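You operate a simulated robot arm through the tools that you are given. There is no shell and no other tool. Be economical: measure what you need, move in short steps, check, and stop when the job is done.

Carry out the task below with a simulated two-armed robot. There is one attempt and no reset: what you move stays moved.

TASK
Take the purple block with teal band and leave it on the deck beside the hatch. Then put the narrow green sleeve with blue band on the deck in front of the valves. Then put the peg with blue head on top of the teal pack with blue band. Then put the cup with teal handle and green band on the surface of the wooden cabinet top away on the top of the long steel bench. Then press the yellow button of hand lamp to switch it off. Then take the cap off the jug with teal cap and green band and lay it down on the deck beside the coil. Then open the door marked rinse, take the tin with blue lid and green band on the deck in front of the hopper and put it away on the shelf of the grey cabinet marked rinse, then shut the rinse. Do these in the order given. Set down upright: cup with teal handle and green band.

Only the result counts: the job must be done as asked and must still hold three seconds after the hand-in. Knocking over, shifting, dropping, spilling or breaking anything else fails it. A push-on lid holds only when it is set on centred and level and pressed home; a screw cap is set on level and turned clockwise until tight.

THE ROBOT
Two 7-joint arms with two-finger parallel grippers on one trunk, on a base that drives. Base frame: it is fixed to the floor where the robot stands at the start and does not move with it; the origin is under the middle of the robot, x ahead of it, y to its left, z up; the surface under the hand at the start is at about z = 380. Lengths are in mm, angles in degrees, forces in N, time in s.
The left shoulder is at the start at [192, 174, 902], the right one opposite. With the tool pointing down near the work surface each hand reaches from about 100 to 760 mm from the robot's upright axis, wherever it stands, measured 20 degrees to its own side. Places, roughly: cup with teal handle and green band [750, -5500, 1000]; deck beside the hatch (31x24 cm) [780, 1920, 500]; deck in front of the valves [800, -500, 500]; door marked rinse [100, -5000, 400]; jug with teal cap and green band [750, 1000, 500]; narrow green sleeve with blue band (4x4x5 cm) [500, -700, 400]; peg with blue head (3x3x6 cm) [2400, -5100, 800]; purple block with teal band (4x4x5 cm) [500, -200, 400]; shelf of the grey cabinet marked rinse [100, -5200, 500]; teal pack with blue band (4x4x5 cm) [2600, -5100, 800]; tin with blue lid and green band [750, -1500, 500]; top of the long steel bench [-600, -5200, 900]; yellow button of hand lamp [900, -5400, 1000]. Payload 3.6 kg a hand.
Tool frame (each hand has its own): the origin (TCP) lies between the finger pads and is the grasp point; the fingertips stand 30 mm ahead of it; z points along the fingers, y is the line along which they close. The gripper opens to 110 mm. The fingers are 20 mm wide and 10 mm thick; the gripper's body (48 by 112 mm) begins 55 mm behind the TCP.
Orientation is told as [roll, pitch, yaw] about the base's x, y, z axes, in that order, counted from this pose: with the fingers straight down and closing along the base's y, the tool's x points along the base's -x, its y along +y and its z along -z.

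THE INTERFACE
- The arms move only by the tool jog_arm. It takes "left_deltas", "right_deltas" or both (then of equal length, played together; a hand with none holds still); each is a list of rows, each a list of 7 numbers: the shift along the base's x, y, z in mm, then the turn, a rotation vector about the base's x, y, z in degrees, then the opening, from 0 (shut) to 1 (fully open). In form: [[tx, ty, tz, rx, ry, rz, jaw], ...]. A call has 1 to 20 rows; each row shifts and turns the commanded pose from where the row before left it. Rows are played at 5 a second. More than 50 mm and 8.6 degrees between two rows, or a gripper value outside its range, and nothing of the call is played. A pose out of reach is approached as far as the arm can. The call stops where the force on the tool passes 40 N (or 10 N more than at its start, if that is more) or the arm is blocked; 0.2 s more then pass. Each finger travels about 153 mm/s and halts on what it meets, pressing with about 20 N; the grip force reading is that of the motor and also rises with nothing between the fingers. The clock runs only during rows and for 0.2 s after the last one: add rows that do not move to give the fingers time. The reply holds the time, the measured pose of the TCP, the force on the tool along the base axes, the opening and the grip force, in the units named above and with some noise, with the torque about the TCP (base axes, N m) and any sound that the robot's microphone picked up.
- Cameras (640 x 400 px; columns grow to the right, rows downward): "scene" is now at [293.1, -37.5, 1036.5]; the picture's right is [-0.54, -0.84, 0.00], its down [-0.71, 0.45, -0.54] and it looks along [0.45, -0.29, -0.84] (base axes); focal length 251 px, centre (320, 200). "left" rides on the left gripper at [72, -17, -103] in its tool frame; the picture's right is [0.23, 0.97, 0.00], its down [-0.76, 0.18, -0.62] and it looks along [-0.61, 0.14, 0.78] (tool axes); focal length 222 px, centre (320, 200). "right" rides on the right gripper at [73, 17, -103] in its tool frame; the picture's right is [-0.23, 0.97, 0.00], its down [-0.76, -0.18, -0.62] and it looks along [-0.61, -0.14, 0.78] (tool axes); focal length 222 px, centre (320, 200). There is no depth. A picture from a camera that has moved, and an enlarged one, comes with that camera's place and axes in the base frame and with its lens.
- grab_frame(camera): a new picture of that camera. The clock stands still meanwhile.
- move_column(by): slides the trunk up (or, below 0, down) by that many mm; the arms and the scene camera ride with it, the base frame stays. It gives what a move gives, with no picture.
- steer(legs): drives the robot by 1 to 6 legs, each [ahead, left, turn to the left] in mm, mm and degrees, along the robot's own axes; the way and the turn of a leg run together, so that a leg with both is an arc; at most 1500 mm and 180 degrees a leg. The arms and the cameras ride along, it lands a little off, and it stops where it bumps. It gives what a move gives.
- head_to(pan, tilt): turns the head with the scene camera to pan (to the left, within 86 degrees either way) and tilt (down, from -29 to 69), counted from straight ahead of the robot. It gives what a move gives.
- close_up(camera, box): a new picture of the part [left, top, right, bottom] of that camera's present view, enlarged. The clock stands still meanwhile.
- finish_job(): hands the job in; it is judged then, once.

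Work in short steps. Places have to be worked out from the pictures, the camera data and where the tool is seen: move nearer, look again, correct. Check each grasp and each placing, and mend what went wrong. You have 207 turns and 202 pictures in all, those below and enlarged ones among them. Open the grippers and draw the arms clear of the work before you hand the job in, unless the task says otherwise; then end with one line.

The tools are called after "Request:" as a command line: name --argument value ..., lists and objects as JSON in quotes. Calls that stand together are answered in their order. jog_arm: Moves the arms, as the interface text tells. Its arguments: {"type":"object","properties":{"left_deltas":{"type":"array"},"right_deltas":{"type":"array"}},"required":[]} The other tools are called the same way: move_column (by) slides the trunk up or down; steer (legs) drives the base; head_to (pan, tilt) turns the head that bears the scene camera; grab_frame (camera) takes a picture; close_up (camera, box) takes an enlarged picture of a part of a camera's view; finish_job () hands the job in.

At the start:

```text
t: 0.0
left_tool_pos: [384.6, -10.7, 707.9]
left_tool_rot: [-0.2, -2.3, 5.9]
left_force: [198.3, 20.3, -79.4]
left_moment: [-0.26, 13.63, 2.85]
left_opening: 110.3
left_grasp_force: 0.1
right_tool_pos: [341.3, -458.0, 693.5]
right_tool_rot: [0.0, 0.0, 0.0]
right_force: [0.3, -0.7, -0.6]
right_moment: [0.02, 0.04, 0.0]
right_opening: 109.9
right_grasp_force: 0.2
trunk travel left (down, up): [-25.0, 738.0]
robot x, y, heading: [1.7, -3.2, -0.2]
head pan, tilt: [-32.7, 57.3]
```

scene: 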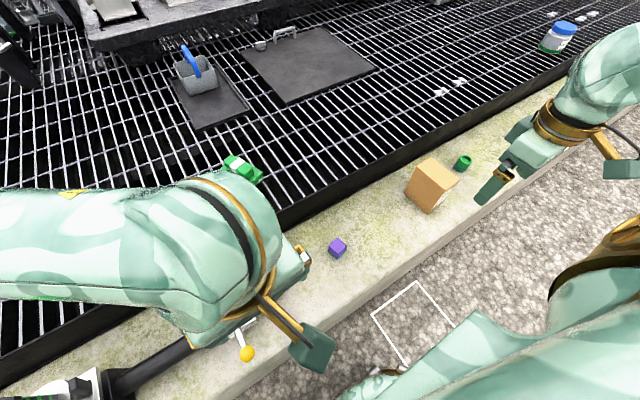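
right: 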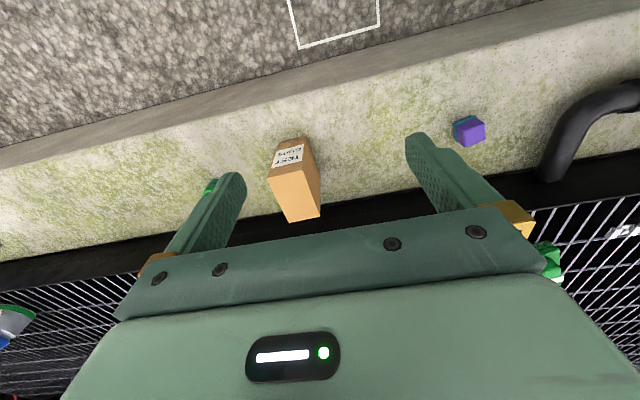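
left: 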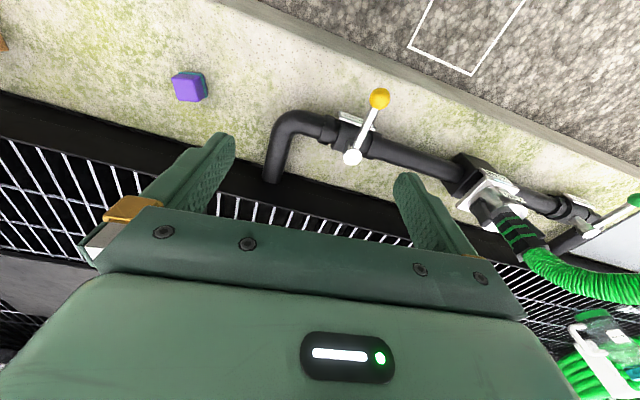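

The left hand reads a large force at rest, so before moving I look at what it touches and at the surroundings.

Request:
head_to --pan 20 --tilt 40

Request:
grab_frame --camera "scene"

```text
t: 1.2
left_tool_pos: [385.7, -9.9, 708.3]
left_tool_rot: [-0.2, -2.5, 6.1]
left_force: [38.0, -1.5, -3.2]
left_moment: [0.28, 3.87, 1.16]
left_opening: 110.0
left_grasp_force: 0.0
right_tool_pos: [340.1, -457.2, 693.5]
right_tool_rot: [0.1, 0.2, 0.1]
right_force: [-0.8, 0.7, 0.1]
right_moment: [-0.01, 0.01, 0.01]
right_opening: 109.9
right_grasp_force: 0.1
trunk travel left (down, up): [-25.0, 738.0]
robot x, y, heading: [0.9, -2.3, -0.1]
head pan, tilt: [20.0, 40.0]
```

```text
198 pictures are left
camera scene: at [314.3, 29.1, 1060.0], right [0.34, -0.94, 0.0], down [-0.6, -0.22, -0.77], along [0.72, 0.26, -0.64], focal length 251 px, centre (320, 200)
```

scene: 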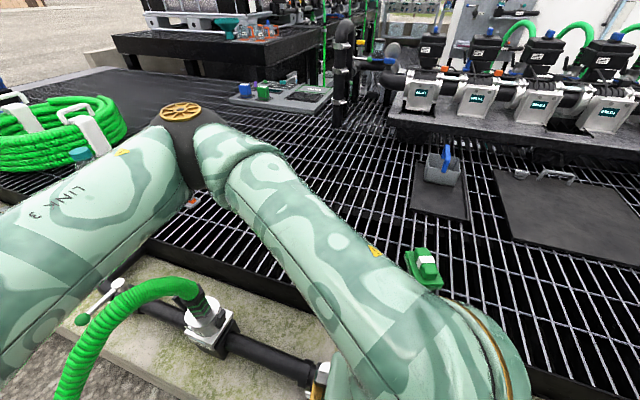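

I check whether the left force is settling, using a still row, and look at it from the left.

Request:
jog_arm --left_deltas '[[0, 0, 0, 0, 0, 0, 1], [0, 0, 0, 0, 0, 0, 1]]'

Request:
head_to --pan -20 --tilt 20

Request:
grab_frame --camera "scene"

```text
t: 1.8
left_tool_pos: [387.4, -9.3, 708.2]
left_tool_rot: [-0.2, -2.4, 6.2]
left_force: [40.3, -2.4, -4.3]
left_moment: [0.38, 3.98, 1.28]
left_opening: 109.8
left_grasp_force: 0.1
right_tool_pos: [339.7, -458.1, 693.2]
right_tool_rot: [0.0, 0.1, 0.0]
right_force: [0.2, -0.5, 0.2]
right_moment: [-0.04, 0.0, -0.03]
right_opening: 109.7
right_grasp_force: 0.0
trunk travel left (down, up): [-25.0, 738.0]
robot x, y, heading: [-0.4, 4.0, 0.1]
head pan, tilt: [20.0, 40.0]
```

```text
t: 2.9
left_tool_pos: [386.4, -11.0, 707.9]
left_tool_rot: [-0.3, -2.4, 6.1]
left_force: [39.8, -4.9, -5.2]
left_moment: [0.64, 3.84, 1.46]
left_opening: 109.9
left_grasp_force: 0.1
right_tool_pos: [340.2, -457.8, 693.9]
right_tool_rot: [0.0, 0.2, 0.0]
right_force: [0.3, 0.5, -0.2]
right_moment: [0.02, 0.01, 0.01]
right_opening: 110.0
right_grasp_force: 0.1
trunk travel left (down, up): [-25.0, 738.0]
robot x, y, heading: [1.2, 1.9, -0.1]
head pan, tilt: [-20.0, 20.0]
```

```text
197 pictures are left
camera scene: at [322.0, -31.7, 1091.4], right [-0.34, -0.94, 0.0], down [-0.32, 0.12, -0.94], along [0.88, -0.32, -0.34], focal length 251 px, centre (320, 200)
```

scene: 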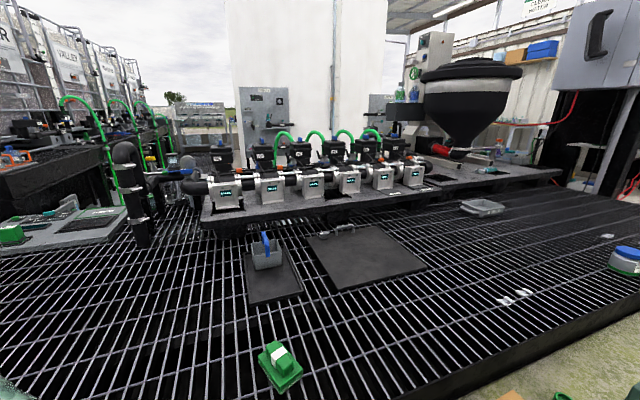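

The left arm is in free air at the hand but loaded; I move the left hand in small steps to its own side and slightly up to relieve it.

Request:
jog_arm --left_deltas '[[0, 20, 10, 0, 0, 0, 1], [0, 20, 10, 0, 0, 0, 1], [0, 20, 0, 0, 0, 0, 1]]'

```text
t: 3.2
left_tool_pos: [388.2, -5.5, 711.1]
left_tool_rot: [-0.4, -2.4, 6.6]
left_force: [2.6, 0.9, 0.9]
left_moment: [-0.06, 0.34, -0.01]
left_opening: 110.0
left_grasp_force: 0.0
right_tool_pos: [341.3, -457.6, 692.9]
right_tool_rot: [-0.1, 0.1, 0.1]
right_force: [0.4, 0.2, 0.8]
right_moment: [-0.01, -0.02, 0.01]
right_opening: 110.1
right_grasp_force: 0.0
trunk travel left (down, up): [-25.0, 738.0]
robot x, y, heading: [1.7, -4.0, -0.0]
head pan, tilt: [-20.0, 20.0]
stopped in row 1 (left hand): the force on the tool passed its limit at 56 N (the readings are from after the stop); the commanded pose is now the measured one
```

The load is gone (the commanded pose was reset to the measured one). I try moving it gently again.

Request:
jog_arm --left_deltas '[[0, 20, 0, 0, 0, 0, 1], [0, 20, 0, 0, 0, 0, 1], [0, 20, 0, 0, 0, 0, 1], [0, 20, 0, 0, 0, 0, 1]]'

```text
t: 4.2
left_tool_pos: [386.9, 75.3, 712.5]
left_tool_rot: [-0.1, -2.3, 6.5]
left_force: [0.7, 0.4, 0.1]
left_moment: [-0.06, -0.03, -0.02]
left_opening: 110.1
left_grasp_force: 0.0
right_tool_pos: [340.5, -458.5, 693.4]
right_tool_rot: [0.0, 0.1, 0.0]
right_force: [0.4, -0.5, 1.0]
right_moment: [0.01, 0.0, 0.0]
right_opening: 110.2
right_grasp_force: 0.0
trunk travel left (down, up): [-25.0, 738.0]
robot x, y, heading: [-4.0, 1.3, 0.2]
head pan, tilt: [-20.0, 20.0]
```

Left is free now. The purple block triangulates to about [480, -214, 405]; I bring the right hand above it and level the left hand.

Request:
jog_arm --right_deltas '[[23, 40, -20, 0, 0, 0, 1], [23, 40, -20, 0, 0, 0, 1], [23, 40, -20, 0, 0, 0, 1], [23, 40, -20, 0, 0, 0, 1], [23, 42, -20, 0, 0, 0, 1], [24, 42, -20, 0, 0, 0, 1]]' --left_deltas '[[0, 20, 0, 0, 0, 0, 1], [0, 20, 0, 0, 2.3, -6.5, 1], [0, 20, 0, 0, 0, 0, 1], [0, 20, 0, 0, 0, 0, 1], [0, 0, 0, 0, 0, 0, 1], [0, 0, 0, 0, 0, 0, 1]]'

Request:
grab_frame --camera "right"

```text
refused: row 1 steps farther than a row can; nothing moved
```

```text
196 pictures are left
camera right: at [268.3, -440.6, 796.9], right [0.23, 0.97, 0.0], down [0.76, -0.18, 0.62], along [0.61, -0.14, -0.78], focal length 222 px, centre (320, 200)
```

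right: 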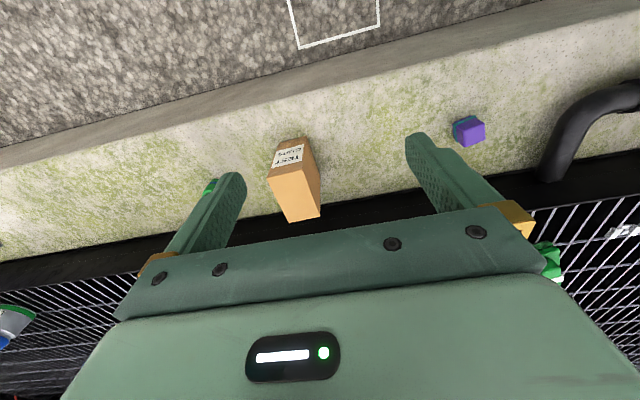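

Row was slightly too long; I repeat with shorter rows.

Request:
jog_arm --right_deltas '[[17, 30, -16, 0, 0, 0, 1], [17, 30, -16, 0, 0, 0, 1], [17, 30, -16, 0, 0, 0, 1], [17, 30, -16, 0, 0, 0, 1], [17, 31, -16, 0, 0, 0, 1], [18, 31, -16, 0, 0, 0, 1], [18, 31, -16, 0, 0, 0, 1], [18, 31, -16, 0, 0, 0, 1]]' --left_deltas '[[0, 20, 0, 0, 0, 0, 1], [0, 20, 0, 0, 2.3, -6.5, 1], [0, 20, 0, 0, 0, 0, 1], [0, 20, 0, 0, 0, 0, 1], [0, 0, 0, 0, 0, 0, 1], [0, 0, 0, 0, 0, 0, 1], [0, 0, 0, 0, 0, 0, 1], [0, 0, 0, 0, 0, 0, 1]]'

Request:
grab_frame --camera "right"

```text
t: 6.0
left_tool_pos: [413.9, 140.7, 711.4]
left_tool_rot: [-0.1, -0.1, 0.1]
left_force: [0.9, 0.5, 0.2]
left_moment: [0.02, 0.0, 0.01]
left_opening: 109.7
left_grasp_force: 0.1
left hand out of reach, approached as far as the arm can: row 1, 2, 3, 4
right_tool_pos: [479.0, -215.1, 566.7]
right_tool_rot: [0.0, 0.1, 0.1]
right_force: [0.1, 0.1, 0.2]
right_moment: [-0.01, 0.01, -0.03]
right_opening: 110.0
right_grasp_force: 0.1
trunk travel left (down, up): [-25.0, 738.0]
robot x, y, heading: [1.7, -2.0, 0.0]
head pan, tilt: [-20.0, 20.0]
```

```text
195 pictures are left
camera right: at [407.7, -197.1, 669.7], right [0.23, 0.97, 0.0], down [0.76, -0.18, 0.62], along [0.61, -0.14, -0.78], focal length 222 px, centre (320, 200)
```

right: 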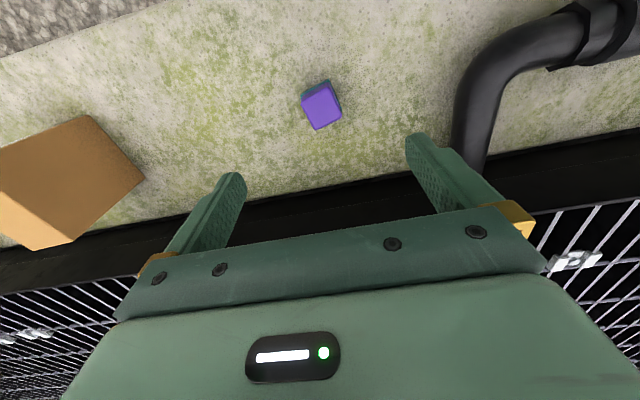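

I zoom on the block to get its yaw.

Request:
close_up --camera "right" --box '[280, 60, 376, 150]'

```text
4.44 times, centred on (328, 105) of right
camera zoom: at [407.7, -197.1, 669.7], right [0.23, 0.97, 0.0], down [0.76, -0.18, 0.62], along [0.61, -0.14, -0.78], focal length 987 px, centre (284, 622)
```

zoom: 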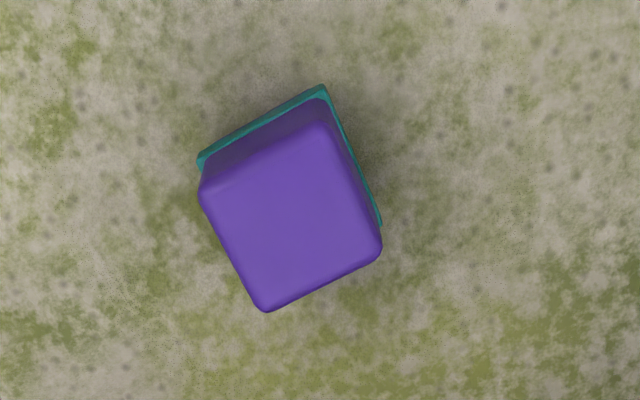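

Block top centre ≈ [477.5, -210.5], yaw ≈ +15°. I turn the hand, descend to z≈418 and close.

Request:
jog_arm --right_deltas '[[-1, 4.5, -20, 0, 0, 7.5, 0.8], [0, 0, -30, 0, 0, 7.5, 0.8], [0, 0, -40, 0, 0, 0, 0.8], [0, 0, -30, 0, 0, 0, 0.8], [0, 0, -28, 0, 0, 0, 0.8], [0, 0, 0, 0, 0, 0, 0.8]]'

Request:
grab_frame --camera "right"

```text
t: 7.4
left_tool_pos: [413.3, 141.0, 711.7]
left_tool_rot: [-0.1, -0.1, 0.1]
left_force: [-0.7, -0.4, 0.1]
left_moment: [0.02, 0.0, 0.01]
left_opening: 109.9
left_grasp_force: 0.1
right_tool_pos: [476.9, -223.7, 433.1]
right_tool_rot: [-0.1, 0.1, 15.1]
right_force: [0.1, -0.2, 0.7]
right_moment: [-0.02, 0.02, -0.01]
right_opening: 87.8
right_grasp_force: 0.0
right hand out of reach, approached as far as the arm can: row 5
trunk travel left (down, up): [-25.0, 738.0]
robot x, y, heading: [4.6, -0.8, 0.2]
head pan, tilt: [-20.0, 20.0]
```

```text
193 pictures are left
camera right: at [403.4, -225.3, 536.7], right [-0.03, 1.0, 0.0], down [0.78, 0.03, 0.62], along [0.62, 0.02, -0.78], focal length 222 px, centre (320, 200)
```

right: 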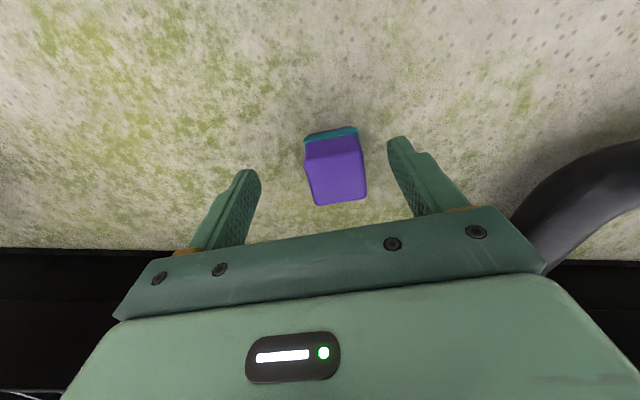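

The arm ran out of reach downward; I lower the trunk 18 mm and then shift sideways over the block (≈[473,-212.5]).

Request:
move_column --by -18

Request:
jog_arm --right_deltas '[[-3, 11, 0, 0, 0, 0, 0.8], [0, 0, 0, 0, 0, 0, 0.8]]'

Request:
grab_frame --camera "right"

```text
t: 8.0
left_tool_pos: [414.5, 140.0, 687.0]
left_tool_rot: [-0.1, 1.5, 0.2]
left_force: [-0.2, 0.7, 0.1]
left_moment: [-0.02, 0.04, -0.02]
left_opening: 110.1
left_grasp_force: 0.1
right_tool_pos: [477.2, -221.5, 416.7]
right_tool_rot: [0.0, 0.0, 15.0]
right_force: [0.0, -0.5, 0.3]
right_moment: [0.01, 0.01, -0.02]
right_opening: 88.1
right_grasp_force: 0.2
trunk travel left (down, up): [-7.0, 756.0]
robot x, y, heading: [2.1, -1.2, -0.2]
head pan, tilt: [-20.0, 20.0]
```

```text
t: 8.6
left_tool_pos: [416.4, 140.3, 686.6]
left_tool_rot: [-0.1, 1.5, 0.2]
left_force: [-0.6, -0.5, -0.4]
left_moment: [0.01, 0.04, 0.02]
left_opening: 110.1
left_grasp_force: 0.1
right_tool_pos: [474.3, -211.8, 417.3]
right_tool_rot: [0.0, 0.1, 15.1]
right_force: [-0.1, 1.0, 0.0]
right_moment: [-0.02, 0.03, 0.02]
right_opening: 88.1
right_grasp_force: 0.0
trunk travel left (down, up): [-7.0, 756.0]
robot x, y, heading: [3.1, 0.0, 0.1]
head pan, tilt: [-20.0, 20.0]
```

```text
192 pictures are left
camera right: at [400.3, -213.7, 519.5], right [-0.03, 1.0, 0.0], down [0.78, 0.03, 0.62], along [0.62, 0.02, -0.78], focal length 222 px, centre (320, 200)
```

right: 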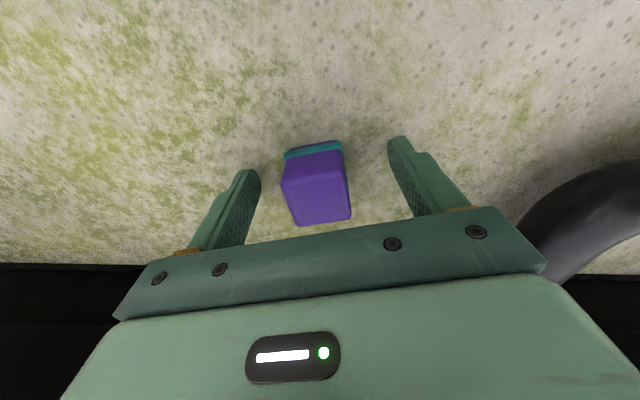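

Block sits between the fingers, about 4 mm nearer; I nudge and close.

Request:
jog_arm --right_deltas '[[-4, -1, 0, 0, 0, 0, 0.8], [0, 0, 0, 0, 0, 0, 0.4], [0, 0, 0, 0, 0, 0, 0.1], [0, 0, 0, 0, 0, 0, 0.1], [0, 0, 0, 0, 0, 0, 0.1]]'

Request:
grab_frame --camera "right"

```text
t: 9.8
left_tool_pos: [416.0, 140.5, 686.1]
left_tool_rot: [-0.1, 1.5, 0.3]
left_force: [0.0, 0.1, 0.0]
left_moment: [-0.02, 0.01, 0.01]
left_opening: 110.0
left_grasp_force: 0.2
right_tool_pos: [470.4, -212.7, 415.9]
right_tool_rot: [0.0, 0.1, 15.0]
right_force: [0.3, 0.7, 0.1]
right_moment: [-0.03, -0.01, -0.01]
right_opening: 35.3
right_grasp_force: 19.9
trunk travel left (down, up): [-7.0, 756.0]
robot x, y, heading: [0.8, 0.4, -0.0]
head pan, tilt: [-20.0, 20.0]
```

```text
191 pictures are left
camera right: at [396.4, -214.1, 519.3], right [-0.03, 1.0, 0.0], down [0.78, 0.03, 0.62], along [0.62, 0.02, -0.78], focal length 222 px, centre (320, 200)
```

right: 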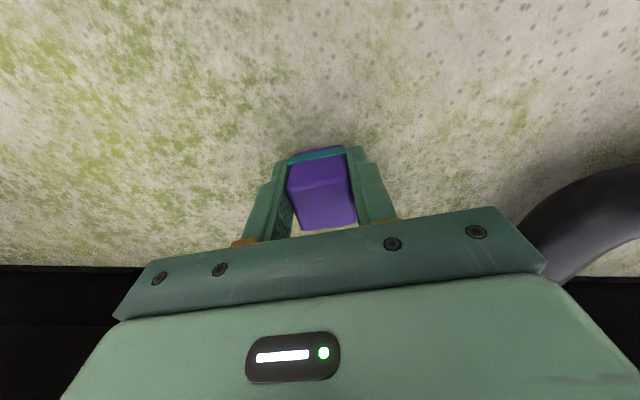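

Gripped at 35 mm. I lift using the trunk by 300 mm, and look left toward the hatch.

Request:
move_column --by 300

Request:
head_to --pan 55 --tilt 30

Request:
grab_frame --camera "scene"

```text
t: 12.8
left_tool_pos: [416.0, 140.3, 985.3]
left_tool_rot: [0.0, 1.6, 0.1]
left_force: [-0.6, 0.0, 0.6]
left_moment: [0.0, 0.02, 0.03]
left_opening: 110.3
left_grasp_force: 0.1
right_tool_pos: [497.1, -211.8, 860.5]
right_tool_rot: [-6.0, -21.3, 16.2]
right_force: [-0.6, -0.2, 0.2]
right_moment: [0.01, 0.02, -0.02]
right_opening: 35.3
right_grasp_force: 20.1
trunk travel left (down, up): [-307.0, 456.0]
robot x, y, heading: [-1.0, 1.0, -0.2]
head pan, tilt: [-20.0, 20.0]
```

```text
t: 14.3
left_tool_pos: [415.6, 139.7, 987.6]
left_tool_rot: [-0.1, 1.5, 0.1]
left_force: [-0.3, 0.5, 0.8]
left_moment: [0.0, 0.0, 0.0]
left_opening: 109.9
left_grasp_force: 0.1
right_tool_pos: [497.1, -213.2, 860.1]
right_tool_rot: [-6.0, -21.3, 16.2]
right_force: [0.1, 0.1, -0.6]
right_moment: [-0.01, -0.06, 0.06]
right_opening: 35.4
right_grasp_force: 19.8
trunk travel left (down, up): [-307.0, 456.0]
robot x, y, heading: [-0.4, -1.4, -0.0]
head pan, tilt: [55.0, 30.0]
```

```text
190 pictures are left
camera scene: at [129.2, 74.3, 1373.0], right [0.82, -0.57, 0.0], down [-0.29, -0.41, -0.87], along [0.5, 0.71, -0.5], focal length 251 px, centre (320, 200)
```

scene: 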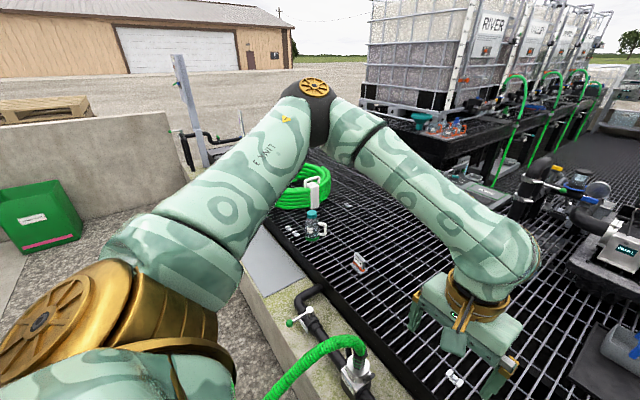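

The trunk raised. I look further left/down to see the floor path along +y.

Request:
head_to --pan 80 --tilt 35

Request:
grab_frame --camera "scene"

Request:
grab_frame --camera "right"

```text
t: 15.2
left_tool_pos: [415.9, 140.9, 987.2]
left_tool_rot: [-0.2, 1.5, 0.2]
left_force: [-0.5, 1.0, -0.1]
left_moment: [0.03, 0.01, 0.01]
left_opening: 110.1
left_grasp_force: 0.1
right_tool_pos: [498.4, -211.6, 860.7]
right_tool_rot: [-6.0, -21.3, 16.2]
right_force: [-0.1, -0.7, -1.0]
right_moment: [-0.02, 0.0, 0.01]
right_opening: 35.5
right_grasp_force: 19.2
trunk travel left (down, up): [-307.0, 456.0]
robot x, y, heading: [-0.6, 2.3, -0.0]
head pan, tilt: [80.0, 35.0]
```

```text
189 pictures are left
camera scene: at [92.6, 87.0, 1365.3], right [0.98, -0.17, 0.0], down [-0.1, -0.56, -0.82], along [0.14, 0.81, -0.57], focal length 251 px, centre (320, 200)
```

scene: 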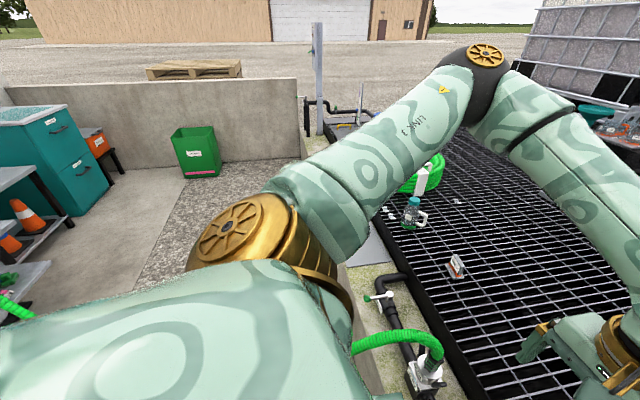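

```text
188 pictures are left
camera right: at [390.4, -214.3, 927.9], right [-0.03, 1.0, -0.01], down [0.49, 0.03, 0.87], along [0.87, 0.02, -0.49], focal length 222 px, centre (320, 200)
```

right: 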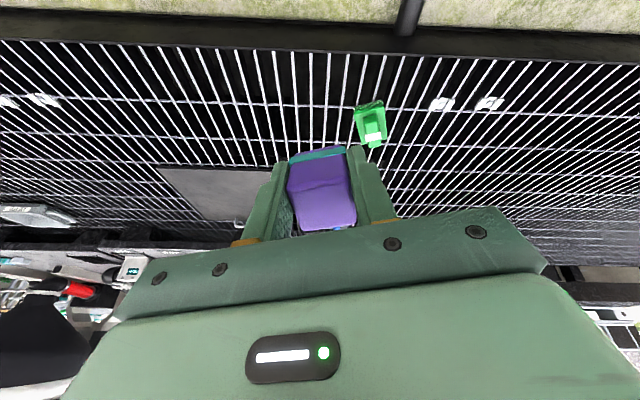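

Path along the curb looks clear to the wall at y≈2.7 m. I drive left 1000 mm and look again.

Request:
steer --legs '[[0, 1000, 0]]'

Request:
head_to --pan 40 --tilt 40

Request:
grab_frame --camera "scene"

```text
t: 20.5
left_tool_pos: [416.0, 1159.0, 986.1]
left_tool_rot: [-0.1, 1.6, 0.0]
left_force: [-0.5, 0.1, 0.5]
left_moment: [0.03, 0.01, 0.02]
left_opening: 110.1
left_grasp_force: 0.2
right_tool_pos: [498.5, 804.7, 859.8]
right_tool_rot: [-6.0, -21.2, 16.1]
right_force: [-0.2, 0.2, -0.2]
right_moment: [-0.02, 0.03, -0.01]
right_opening: 35.3
right_grasp_force: 20.3
trunk travel left (down, up): [-307.0, 456.0]
robot x, y, heading: [4.7, 1017.2, 0.1]
head pan, tilt: [80.0, 35.0]
```

```text
t: 21.5
left_tool_pos: [415.2, 1158.3, 985.8]
left_tool_rot: [-0.2, 1.5, 0.1]
left_force: [0.0, 0.1, 0.5]
left_moment: [-0.01, 0.0, -0.02]
left_opening: 109.9
left_grasp_force: 0.1
right_tool_pos: [497.4, 804.9, 860.2]
right_tool_rot: [-5.9, -21.2, 16.1]
right_force: [0.0, 0.0, -0.6]
right_moment: [0.01, -0.02, 0.03]
right_opening: 35.3
right_grasp_force: 19.6
trunk travel left (down, up): [-307.0, 456.0]
robot x, y, heading: [0.7, 1017.7, -0.0]
head pan, tilt: [40.0, 40.0]
```

```text
187 pictures are left
camera scene: at [142.5, 1072.6, 1357.7], right [0.64, -0.77, 0.0], down [-0.49, -0.41, -0.77], along [0.59, 0.49, -0.64], focal length 251 px, centre (320, 200)
```

scene: 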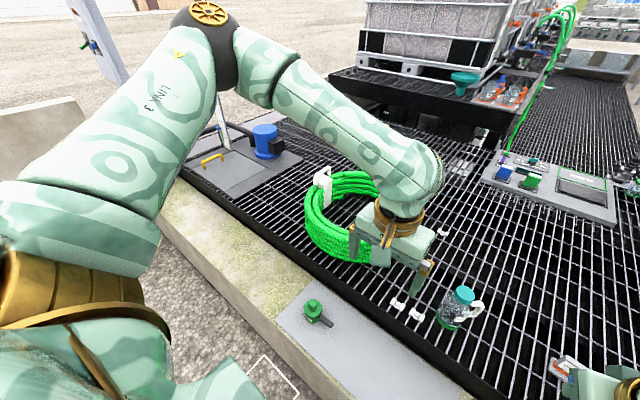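

The hatch (plate with yellow handle) is at about y≈2350 and the target patch is bare grating near [780,1920]. I drive left another 1000 mm in two legs.

Request:
steer --legs '[[0, 600, 0], [0, 400, 0]]'

Request:
head_to --pan 0 --tilt 50

Request:
grab_frame --camera "scene"

```text
t: 27.0
left_tool_pos: [408.5, 2160.1, 986.6]
left_tool_rot: [0.0, 1.4, 0.7]
left_force: [0.5, 0.2, -0.1]
left_moment: [0.02, 0.0, 0.01]
left_opening: 110.0
left_grasp_force: 0.0
right_tool_pos: [494.0, 1807.7, 860.6]
right_tool_rot: [-6.2, -21.4, 16.8]
right_force: [-0.9, -0.1, -1.5]
right_moment: [0.0, -0.04, 0.0]
right_opening: 35.4
right_grasp_force: 20.0
trunk travel left (down, up): [-307.0, 456.0]
robot x, y, heading: [-7.7, 2016.0, 0.8]
head pan, tilt: [40.0, 40.0]
```

```text
t: 28.1
left_tool_pos: [408.1, 2158.9, 986.2]
left_tool_rot: [0.0, 1.4, 0.7]
left_force: [0.1, -0.5, -0.3]
left_moment: [-0.02, -0.01, 0.01]
left_opening: 109.9
left_grasp_force: 0.0
right_tool_pos: [493.8, 1807.5, 860.6]
right_tool_rot: [-6.0, -21.3, 16.7]
right_force: [0.4, 0.6, 0.3]
right_moment: [0.0, 0.01, -0.02]
right_opening: 35.3
right_grasp_force: 20.4
trunk travel left (down, up): [-307.0, 456.0]
robot x, y, heading: [-8.6, 2014.3, 0.6]
head pan, tilt: [0.0, 50.0]
```

```text
186 pictures are left
camera scene: at [147.6, 2016.6, 1343.5], right [0.01, -1.0, 0.0], down [-0.77, -0.01, -0.64], along [0.64, 0.01, -0.77], focal length 251 px, centre (320, 200)
```

scene: 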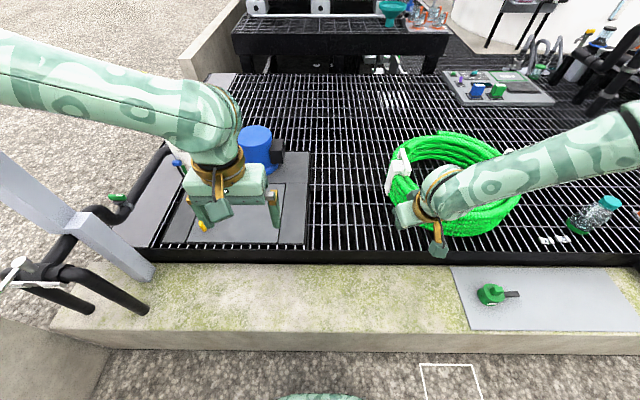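

Target patch between hatch edge (y≈2070) and coil (y≈1740). I move the base slightly forward and left for reach.

Request:
steer --legs '[[60, 40, 0]]'

```text
t: 29.1
left_tool_pos: [468.9, 2201.6, 985.6]
left_tool_rot: [-0.1, 1.6, 0.9]
left_force: [0.1, 0.4, -0.9]
left_moment: [-0.03, 0.02, 0.02]
left_opening: 109.8
left_grasp_force: 0.1
right_tool_pos: [554.2, 1850.7, 861.1]
right_tool_rot: [-6.0, -21.2, 16.9]
right_force: [0.1, 0.2, -0.5]
right_moment: [-0.03, 0.06, 0.05]
right_opening: 35.2
right_grasp_force: 20.6
trunk travel left (down, up): [-307.0, 456.0]
robot x, y, heading: [52.2, 2057.7, 0.7]
head pan, tilt: [0.0, 50.0]
```

Clear. I level the right hand (undo yaw, pitch, roll) while moving over [750, 1915].

Request:
jog_arm --right_deltas '[[20, 8, -10, 0, 0, -8.4, 0.1], [20, 8, -10, 0, 0, -8.4, 0.1], [20, 8, -10, 0, 8.5, 0, 0.1], [20, 8, -10, 0, 8.5, 0, 0.1], [20, 8, -10, 0, 4.2, 0, 0.1], [20, 8, -10, 6, 0, 0, 0.1], [20, 8, -20, 0, 0, 0, 0.1], [20, 8, -20, 0, 0, 0, 0.1], [20, 0, -20, 0, 0, 0, 0.1], [16, 0, -20, 0, 0, 0, 0.1], [0, 0, 0, 0, 0, 0, 0.1]]'

Request:
grab_frame --camera "scene"

Request:
grab_frame --camera "right"

```text
t: 31.5
left_tool_pos: [469.3, 2200.6, 986.6]
left_tool_rot: [0.0, 1.5, 1.0]
left_force: [0.9, 0.8, -0.3]
left_moment: [-0.04, -0.01, -0.02]
left_opening: 110.3
left_grasp_force: 0.1
right_tool_pos: [598.1, 1782.5, 881.9]
right_tool_rot: [0.0, -0.2, 0.2]
right_force: [0.9, 0.2, 0.0]
right_moment: [0.05, 0.02, -0.01]
right_opening: 35.5
right_grasp_force: 20.1
right hand out of reach, approached as far as the arm can: row 1, 2, 3, 4, 5, 6, 7, 8, 9, 10
trunk travel left (down, up): [-307.0, 456.0]
robot x, y, heading: [56.6, 2055.5, 0.9]
head pan, tilt: [0.0, 50.0]
```

```text
185 pictures are left
camera scene: at [207.8, 2058.0, 1343.5], right [0.01, -1.0, 0.0], down [-0.77, -0.01, -0.64], along [0.64, 0.01, -0.77], focal length 251 px, centre (320, 200)
```

scene: 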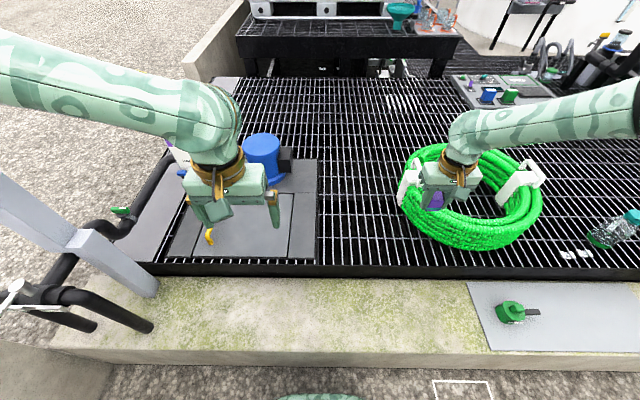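

```text
184 pictures are left
camera right: at [525.8, 1801.1, 983.9], right [0.23, 0.97, 0.0], down [0.76, -0.18, 0.63], along [0.61, -0.14, -0.78], focal length 222 px, centre (320, 200)
```

right: 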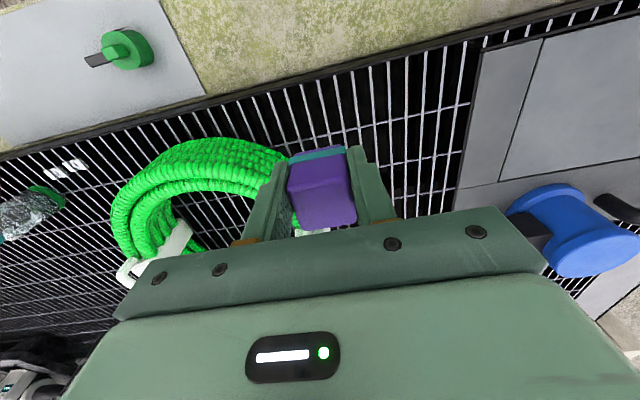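

High trunk shortens the reach. I shift the hand to y≈1910 away from above the coil, then lower the trunk.

Request:
jog_arm --right_deltas '[[-10, 30, 0, 0, 0, 0, 0.1], [-10, 40, 0, 0, 0, 0, 0.1], [0, 40, 0, 0, 0, 0, 0.1], [0, 20, 0, 0, 0, 0, 0.1], [0, 0, 0, 0, 0, 0, 0.1]]'

Request:
move_column --by -180

Request:
grab_frame --camera "scene"

```text
t: 32.7
left_tool_pos: [467.6, 2201.6, 986.5]
left_tool_rot: [0.1, 1.4, 0.9]
left_force: [-0.6, 0.0, 0.0]
left_moment: [0.01, -0.01, 0.01]
left_opening: 110.0
left_grasp_force: 0.2
right_tool_pos: [542.1, 1873.3, 914.9]
right_tool_rot: [0.0, -0.1, 0.1]
right_force: [0.4, 0.0, -0.1]
right_moment: [0.0, -0.01, -0.03]
right_opening: 35.3
right_grasp_force: 20.2
right hand out of reach, approached as far as the arm can: row 1, 2, 3, 4
trunk travel left (down, up): [-307.0, 456.0]
robot x, y, heading: [56.0, 2052.7, 0.7]
head pan, tilt: [0.0, 50.0]
```

```text
t: 34.7
left_tool_pos: [467.2, 2201.6, 808.4]
left_tool_rot: [-0.1, 1.4, 1.0]
left_force: [-0.6, 0.4, 0.7]
left_moment: [0.0, -0.03, -0.01]
left_opening: 109.7
left_grasp_force: 0.0
right_tool_pos: [543.5, 1872.0, 735.3]
right_tool_rot: [0.0, -0.3, 0.0]
right_force: [-1.1, -0.4, -0.5]
right_moment: [-0.01, 0.01, 0.02]
right_opening: 35.5
right_grasp_force: 19.9
trunk travel left (down, up): [-127.0, 636.0]
robot x, y, heading: [53.2, 2057.5, 0.6]
head pan, tilt: [0.0, 50.0]
```

```text
183 pictures are left
camera scene: at [300.3, 2059.1, 1156.2], right [0.01, -1.0, 0.0], down [-0.77, -0.01, -0.64], along [0.64, 0.01, -0.77], focal length 251 px, centre (320, 200)
```

scene: 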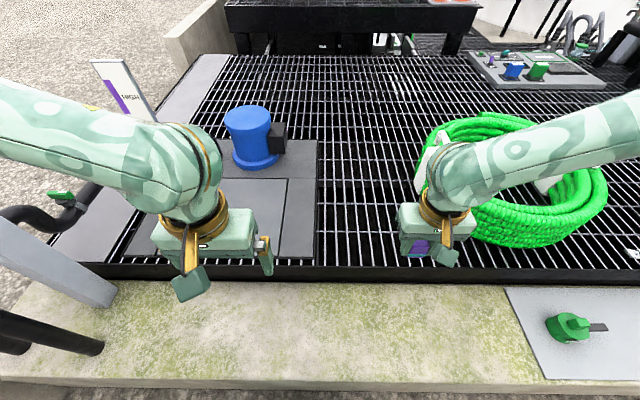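

Now within better reach; I jog to [735, 1910, 600] in small rows.

Request:
jog_arm --right_deltas '[[20, 8, -20, 0, 0, 0, 0.1], [20, 8, -20, 0, 0, 0, 0.1], [20, 8, -20, 0, 0, 0, 0.1], [25, 8, -20, 0, 0, 0, 0.1], [25, 6, -20, 0, 0, 0, 0.1], [25, 0, -20, 0, 0, 0, 0.1], [30, 0, -15, 0, 0, 0, 0.1], [25, 0, 0, 0, 0, 0, 0.1], [0, 0, 0, 0, 0, 0, 0.1]]'

Request:
grab_frame --camera "right"

```text
t: 36.7
left_tool_pos: [468.4, 2201.1, 807.2]
left_tool_rot: [0.0, 1.5, 0.9]
left_force: [0.3, -0.5, -0.6]
left_moment: [-0.02, 0.03, -0.06]
left_opening: 110.0
left_grasp_force: 0.1
right_tool_pos: [666.4, 1827.4, 666.7]
right_tool_rot: [0.1, -0.2, -0.1]
right_force: [-0.9, -0.3, -1.0]
right_moment: [-0.03, -0.01, 0.03]
right_opening: 35.5
right_grasp_force: 19.9
right hand out of reach, approached as far as the arm can: row 3, 4, 5, 6, 7, 8
trunk travel left (down, up): [-127.0, 636.0]
robot x, y, heading: [51.5, 2055.7, 0.7]
head pan, tilt: [0.0, 50.0]
```

```text
182 pictures are left
camera right: at [592.8, 1845.3, 769.4], right [0.23, 0.97, 0.0], down [0.76, -0.18, 0.63], along [0.61, -0.14, -0.78], focal length 222 px, centre (320, 200)
```

right: 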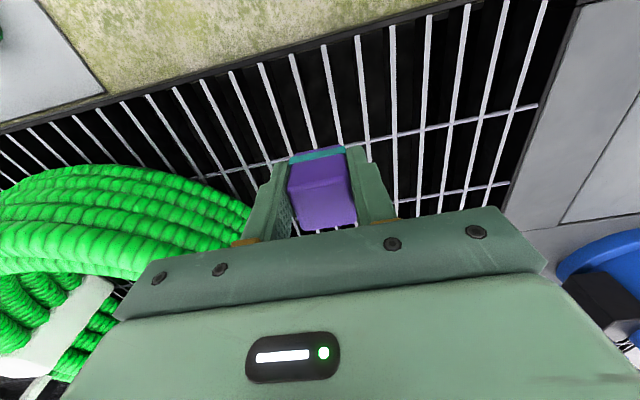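

I drive ahead 80 mm (it will stop if it bumps), pulling the right hand back first to stay clear of the coil.

Request:
jog_arm --right_deltas '[[-20, 20, 10, 0, 0, 0, 0.1], [-20, 30, 0, 0, 0, 0, 0.1], [-20, 30, 0, 0, 0, 0, 0.1], [0, 0, 0, 0, 0, 0, 0.1]]'

Request:
steer --legs '[[80, 30, 0]]'

```text
t: 37.7
left_tool_pos: [467.6, 2201.8, 807.5]
left_tool_rot: [0.0, 1.3, 0.9]
left_force: [0.3, 0.4, -0.4]
left_moment: [0.0, 0.03, -0.01]
left_opening: 110.3
left_grasp_force: 0.0
right_tool_pos: [595.9, 1896.7, 682.8]
right_tool_rot: [0.1, -0.2, -0.1]
right_force: [0.0, 0.2, 0.1]
right_moment: [0.01, 0.0, -0.02]
right_opening: 35.5
right_grasp_force: 19.7
right hand out of reach, approached as far as the arm can: row 3
trunk travel left (down, up): [-127.0, 636.0]
robot x, y, heading: [51.3, 2056.9, 0.5]
head pan, tilt: [0.0, 50.0]
```

```text
t: 38.9
left_tool_pos: [520.9, 2218.4, 806.4]
left_tool_rot: [-0.1, 1.6, -0.2]
left_force: [0.3, -0.5, 0.2]
left_moment: [-0.01, 0.01, 0.03]
left_opening: 109.9
left_grasp_force: 0.1
right_tool_pos: [644.4, 1909.4, 682.4]
right_tool_rot: [0.0, -0.1, -1.2]
right_force: [0.2, -0.2, -0.3]
right_moment: [-0.02, 0.02, -0.03]
right_opening: 35.7
right_grasp_force: 20.3
trunk travel left (down, up): [-127.0, 636.0]
robot x, y, heading: [102.6, 2079.2, -0.6]
head pan, tilt: [0.0, 50.0]
stopped in leg 1: the robot was blocked; the commanded pose is now the measured one
```

The base touches the curb at x≈102. I lower the trunk 80 and continue forward with the hand.

Request:
move_column --by -80

Request:
jog_arm --right_deltas '[[20, 2, 0, 0, 0, 0, 0.1], [20, 2, 0, 0, 0, 0, 0.1], [20, 2, 0, 0, 0, 0, 0.1], [20, 0, 0, 0, 0, 0, 0.1], [20, 0, 0, 0, 0, 0, 0.1], [0, 0, 0, 0, 0, 0, 0.1]]'

Request:
grab_frame --camera "right"

Request:
grab_frame --camera "scene"

```text
t: 40.0
left_tool_pos: [521.0, 2217.7, 726.9]
left_tool_rot: [0.0, 1.5, -0.3]
left_force: [-0.1, 0.6, 0.4]
left_moment: [0.0, 0.0, -0.01]
left_opening: 109.8
left_grasp_force: 0.1
right_tool_pos: [643.1, 1908.2, 604.0]
right_tool_rot: [0.0, -0.2, -1.0]
right_force: [-0.2, -0.2, -0.6]
right_moment: [0.02, 0.03, 0.01]
right_opening: 35.3
right_grasp_force: 20.3
trunk travel left (down, up): [-47.0, 716.0]
robot x, y, heading: [104.3, 2082.9, -0.3]
head pan, tilt: [0.0, 50.0]
```

```text
t: 41.4
left_tool_pos: [520.8, 2217.1, 727.2]
left_tool_rot: [-0.1, 1.7, -0.2]
left_force: [0.9, 0.0, -0.7]
left_moment: [0.0, -0.01, -0.01]
left_opening: 109.8
left_grasp_force: 0.1
right_tool_pos: [732.9, 1897.2, 611.6]
right_tool_rot: [0.1, -0.1, -1.1]
right_force: [-0.1, 0.0, -1.0]
right_moment: [0.01, -0.01, 0.0]
right_opening: 35.4
right_grasp_force: 19.6
right hand out of reach, approached as far as the arm can: row 4, 5
trunk travel left (down, up): [-47.0, 716.0]
robot x, y, heading: [105.5, 2081.4, -0.4]
head pan, tilt: [0.0, 50.0]
```

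```text
181 pictures are left
camera right: at [660.1, 1915.8, 713.8], right [0.24, 0.97, 0.0], down [0.76, -0.19, 0.62], along [0.61, -0.15, -0.78], focal length 222 px, centre (320, 200)
```

right: 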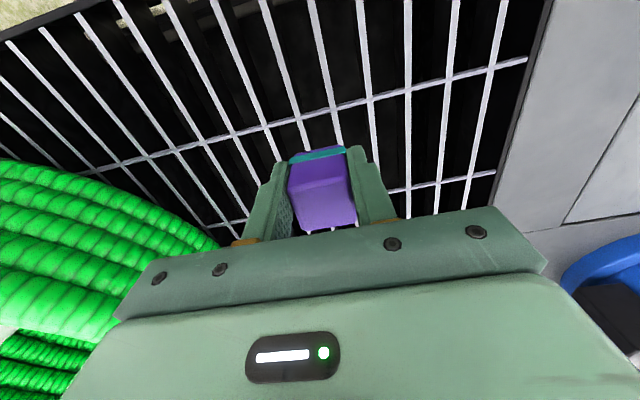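

```text
180 pictures are left
camera scene: at [401.9, 2078.4, 1069.7], right [-0.01, -1.0, 0.0], down [-0.77, 0.0, -0.64], along [0.64, 0.0, -0.77], focal length 251 px, centre (320, 200)
```

scene: 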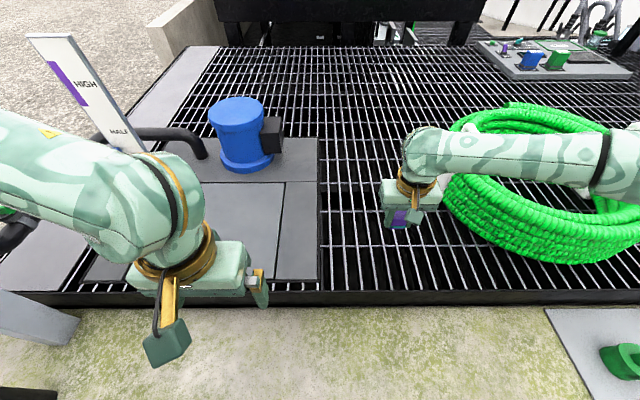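

I lower the trunk 40 more, then feel for the deck with small downward rows, expecting contact near TCP z≈536.

Request:
move_column --by -40

Request:
jog_arm --right_deltas '[[0, 10, -10, 0, 0, 0, 0.1], [0, 0, -10, 0, 0, 0, 0.1], [0, 0, 0, 0, 0, 0, 0.1]]'

Request:
grab_frame --camera "right"

```text
t: 42.3
left_tool_pos: [519.5, 2219.0, 686.6]
left_tool_rot: [-0.1, 1.5, -0.2]
left_force: [0.1, 0.1, -0.3]
left_moment: [-0.01, -0.01, -0.01]
left_opening: 110.0
left_grasp_force: 0.0
right_tool_pos: [729.4, 1897.8, 572.6]
right_tool_rot: [0.0, -0.1, -1.0]
right_force: [-0.9, -0.1, -0.2]
right_moment: [0.02, -0.01, 0.0]
right_opening: 35.5
right_grasp_force: 19.6
trunk travel left (down, up): [-7.0, 756.0]
robot x, y, heading: [104.8, 2077.1, -0.5]
head pan, tilt: [0.0, 50.0]
```

```text
t: 43.1
left_tool_pos: [521.7, 2217.0, 686.8]
left_tool_rot: [0.1, 1.6, -0.2]
left_force: [-0.7, -0.5, 0.0]
left_moment: [-0.02, 0.01, 0.01]
left_opening: 110.2
left_grasp_force: 0.1
right_tool_pos: [730.5, 1907.4, 550.1]
right_tool_rot: [0.0, -0.1, -1.0]
right_force: [-0.4, -0.9, -1.0]
right_moment: [-0.02, -0.03, 0.03]
right_opening: 35.7
right_grasp_force: 19.8
trunk travel left (down, up): [-7.0, 756.0]
robot x, y, heading: [107.6, 2078.6, -0.3]
head pan, tilt: [0.0, 50.0]
```

```text
179 pictures are left
camera right: at [658.7, 1926.4, 652.5], right [0.24, 0.97, 0.0], down [0.76, -0.19, 0.62], along [0.6, -0.15, -0.78], focal length 222 px, centre (320, 200)
```

right: 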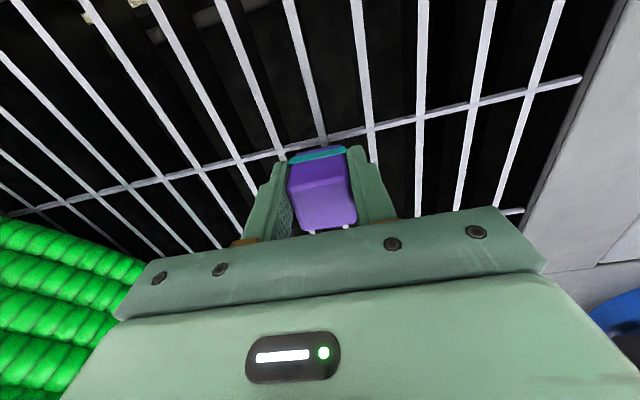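

Still free at z=550. Lowering in 3 mm rows to feel the deck.

Request:
jog_arm --right_deltas '[[0, 0, -5, 0, 0, 0, 0.1], [0, 0, -4, 0, 0, 0, 0.1], [0, 0, -3, 0, 0, 0, 0.1], [0, 0, -3, 0, 0, 0, 0.1], [0, 0, 0, 0, 0, 0, 0.1]]'

```text
t: 44.3
left_tool_pos: [520.7, 2217.8, 687.1]
left_tool_rot: [0.0, 1.6, -0.2]
left_force: [-0.3, -0.8, 0.5]
left_moment: [-0.01, 0.01, 0.04]
left_opening: 110.2
left_grasp_force: 0.1
right_tool_pos: [728.5, 1904.9, 537.1]
right_tool_rot: [0.3, 0.0, -1.1]
right_force: [-0.9, 0.4, 0.7]
right_moment: [-0.03, 0.04, 0.0]
right_opening: 35.3
right_grasp_force: 19.4
right hand out of reach, approached as far as the arm can: row 4
trunk travel left (down, up): [-7.0, 756.0]
robot x, y, heading: [107.9, 2082.8, -0.2]
head pan, tilt: [0.0, 50.0]
```

Slightly out of reach; I pull back 10 mm in x and keep lowering.

Request:
jog_arm --right_deltas '[[-8, 0, 0, 0, 0, 0, 0.1], [-4, 0, -3, 0, 0, 0, 0.1], [0, 0, -3, 0, 0, 0, 0.1], [0, 0, -3, 0, 0, 0, 0.1], [0, 0, 0, 0, 0, 0, 0.1]]'

```text
t: 45.5
left_tool_pos: [519.1, 2218.0, 686.3]
left_tool_rot: [-0.1, 1.5, -0.2]
left_force: [0.7, 0.4, -0.7]
left_moment: [-0.01, -0.02, -0.02]
left_opening: 109.9
left_grasp_force: 0.0
right_tool_pos: [715.5, 1905.2, 529.5]
right_tool_rot: [0.1, -0.3, -0.9]
right_force: [1.3, 1.2, 24.0]
right_moment: [-0.24, 0.12, 0.09]
right_opening: 35.1
right_grasp_force: 20.3
trunk travel left (down, up): [-7.0, 756.0]
robot x, y, heading: [102.7, 2079.4, -0.3]
head pan, tilt: [0.0, 50.0]
```

Contact: deck surface ≈ 494. I ease up 2 mm and open the fingers slowly, then look.

Request:
jog_arm --right_deltas '[[0, 0, 1.5, 0, 0, 0, 0.1], [0, 0, 0, 0, 0, 0, 0.38], [0, 0, 0, 0, 0, 0, 0.5], [0, 0, 0, 0, 0, 0, 0.5]]'

Request:
grab_frame --camera "right"

```text
t: 46.5
left_tool_pos: [520.2, 2218.3, 687.1]
left_tool_rot: [0.0, 1.5, -0.2]
left_force: [-0.5, 0.2, -0.5]
left_moment: [0.0, -0.01, -0.01]
left_opening: 110.1
left_grasp_force: 0.1
right_tool_pos: [715.9, 1903.9, 530.1]
right_tool_rot: [0.0, -0.1, -1.1]
right_force: [-2.8, -0.2, 13.8]
right_moment: [0.24, 0.19, 0.11]
right_opening: 55.5
right_grasp_force: 0.3
trunk travel left (down, up): [-7.0, 756.0]
robot x, y, heading: [104.1, 2079.3, -0.3]
head pan, tilt: [0.0, 50.0]
```

```text
178 pictures are left
camera right: at [643.6, 1923.5, 632.9], right [0.25, 0.97, 0.0], down [0.76, -0.19, 0.62], along [0.61, -0.15, -0.78], focal length 222 px, centre (320, 200)
```

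right: 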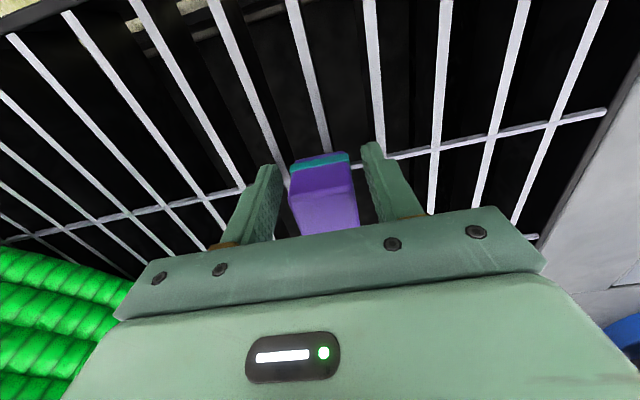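

Fingers are off the block; I raise the hand straight up and check the block rests upright.

Request:
jog_arm --right_deltas '[[0, 0, 10, 0, 0, 0, 0.5], [0, 0, 20, 0, 0, 0, 0.6], [0, 0, 30, 0, 0, 0, 0.7], [0, 0, 40, 0, 0, 0, 0.7], [0, 0, 0, 0, 0, 0, 0.7]]'

Request:
grab_frame --camera "right"

```text
t: 47.7
left_tool_pos: [521.1, 2217.5, 685.3]
left_tool_rot: [0.0, 1.6, -0.1]
left_force: [0.0, 0.1, 0.3]
left_moment: [0.02, 0.01, 0.03]
left_opening: 110.1
left_grasp_force: 0.1
right_tool_pos: [717.7, 1903.5, 629.2]
right_tool_rot: [0.0, -0.1, -1.0]
right_force: [0.8, -0.5, 0.1]
right_moment: [0.01, 0.03, 0.02]
right_opening: 77.0
right_grasp_force: 0.1
trunk travel left (down, up): [-7.0, 756.0]
robot x, y, heading: [105.0, 2081.8, -0.3]
head pan, tilt: [0.0, 50.0]
```

```text
177 pictures are left
camera right: at [645.5, 1922.3, 733.4], right [0.24, 0.97, 0.0], down [0.76, -0.19, 0.62], along [0.6, -0.15, -0.78], focal length 222 px, centre (320, 200)
```

right: 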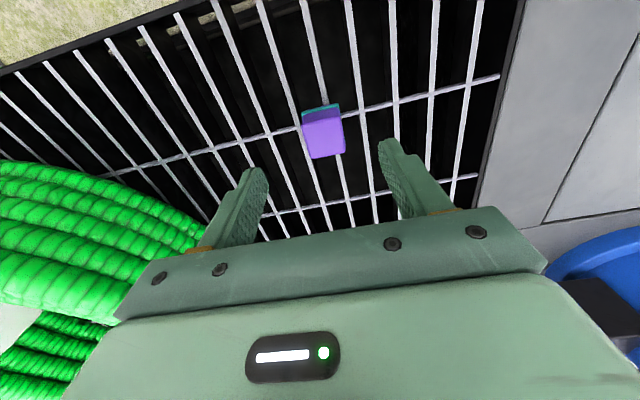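

Block stands on the grating. Next the sleeve near [495,-733]: raise the trunk, back off the curb and drive right.

Request:
move_column --by 200

Request:
steer --legs '[[-100, 0, 0.3], [0, -1400, 0], [0, -1100, 0]]'

Request:
head_to --pan -25 --tilt 50

Request:
grab_frame --camera "scene"

```text
t: 49.8
left_tool_pos: [521.7, 2217.7, 886.3]
left_tool_rot: [0.0, 1.7, -0.2]
left_force: [0.3, 0.5, 0.6]
left_moment: [-0.01, 0.02, -0.01]
left_opening: 109.7
left_grasp_force: 0.0
right_tool_pos: [698.0, 1905.1, 906.5]
right_tool_rot: [0.0, -8.9, -1.1]
right_force: [0.2, 0.0, -0.2]
right_moment: [0.05, 0.02, -0.02]
right_opening: 77.0
right_grasp_force: 0.1
trunk travel left (down, up): [-207.0, 556.0]
robot x, y, heading: [106.6, 2079.5, -0.5]
head pan, tilt: [0.0, 50.0]
```

```text
t: 62.9
left_tool_pos: [425.9, -289.1, 886.0]
left_tool_rot: [0.1, 1.5, 0.1]
left_force: [-0.5, -0.7, 0.4]
left_moment: [-0.02, -0.01, -0.02]
left_opening: 109.9
left_grasp_force: 0.1
right_tool_pos: [604.7, -600.1, 906.1]
right_tool_rot: [0.2, -8.9, -0.6]
right_force: [0.3, 0.2, -0.2]
right_moment: [0.03, 0.03, -0.04]
right_opening: 77.2
right_grasp_force: 0.0
trunk travel left (down, up): [-207.0, 556.0]
robot x, y, heading: [12.7, -431.2, 0.1]
head pan, tilt: [0.0, 50.0]
```

```text
t: 63.7
left_tool_pos: [426.5, -289.6, 886.4]
left_tool_rot: [0.0, 1.5, 0.2]
left_force: [-0.5, -0.2, 0.7]
left_moment: [0.02, -0.02, 0.03]
left_opening: 110.1
left_grasp_force: 0.1
right_tool_pos: [605.0, -600.4, 906.5]
right_tool_rot: [0.1, -9.0, -0.6]
right_force: [0.0, -0.2, 0.1]
right_moment: [-0.01, -0.01, 0.01]
right_opening: 77.1
right_grasp_force: 0.1
trunk travel left (down, up): [-207.0, 556.0]
robot x, y, heading: [10.3, -429.4, 0.5]
head pan, tilt: [-25.0, 50.0]
```

```text
176 pictures are left
camera scene: at [204.1, -462.2, 1240.4], right [-0.42, -0.91, 0.0], down [-0.7, 0.32, -0.64], along [0.58, -0.27, -0.77], focal length 251 px, centre (320, 200)
```

scene: 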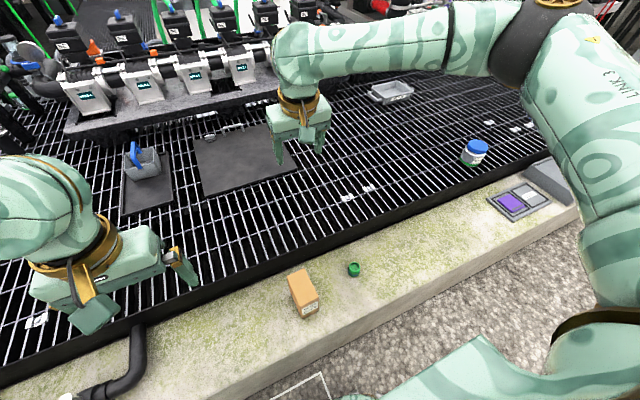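

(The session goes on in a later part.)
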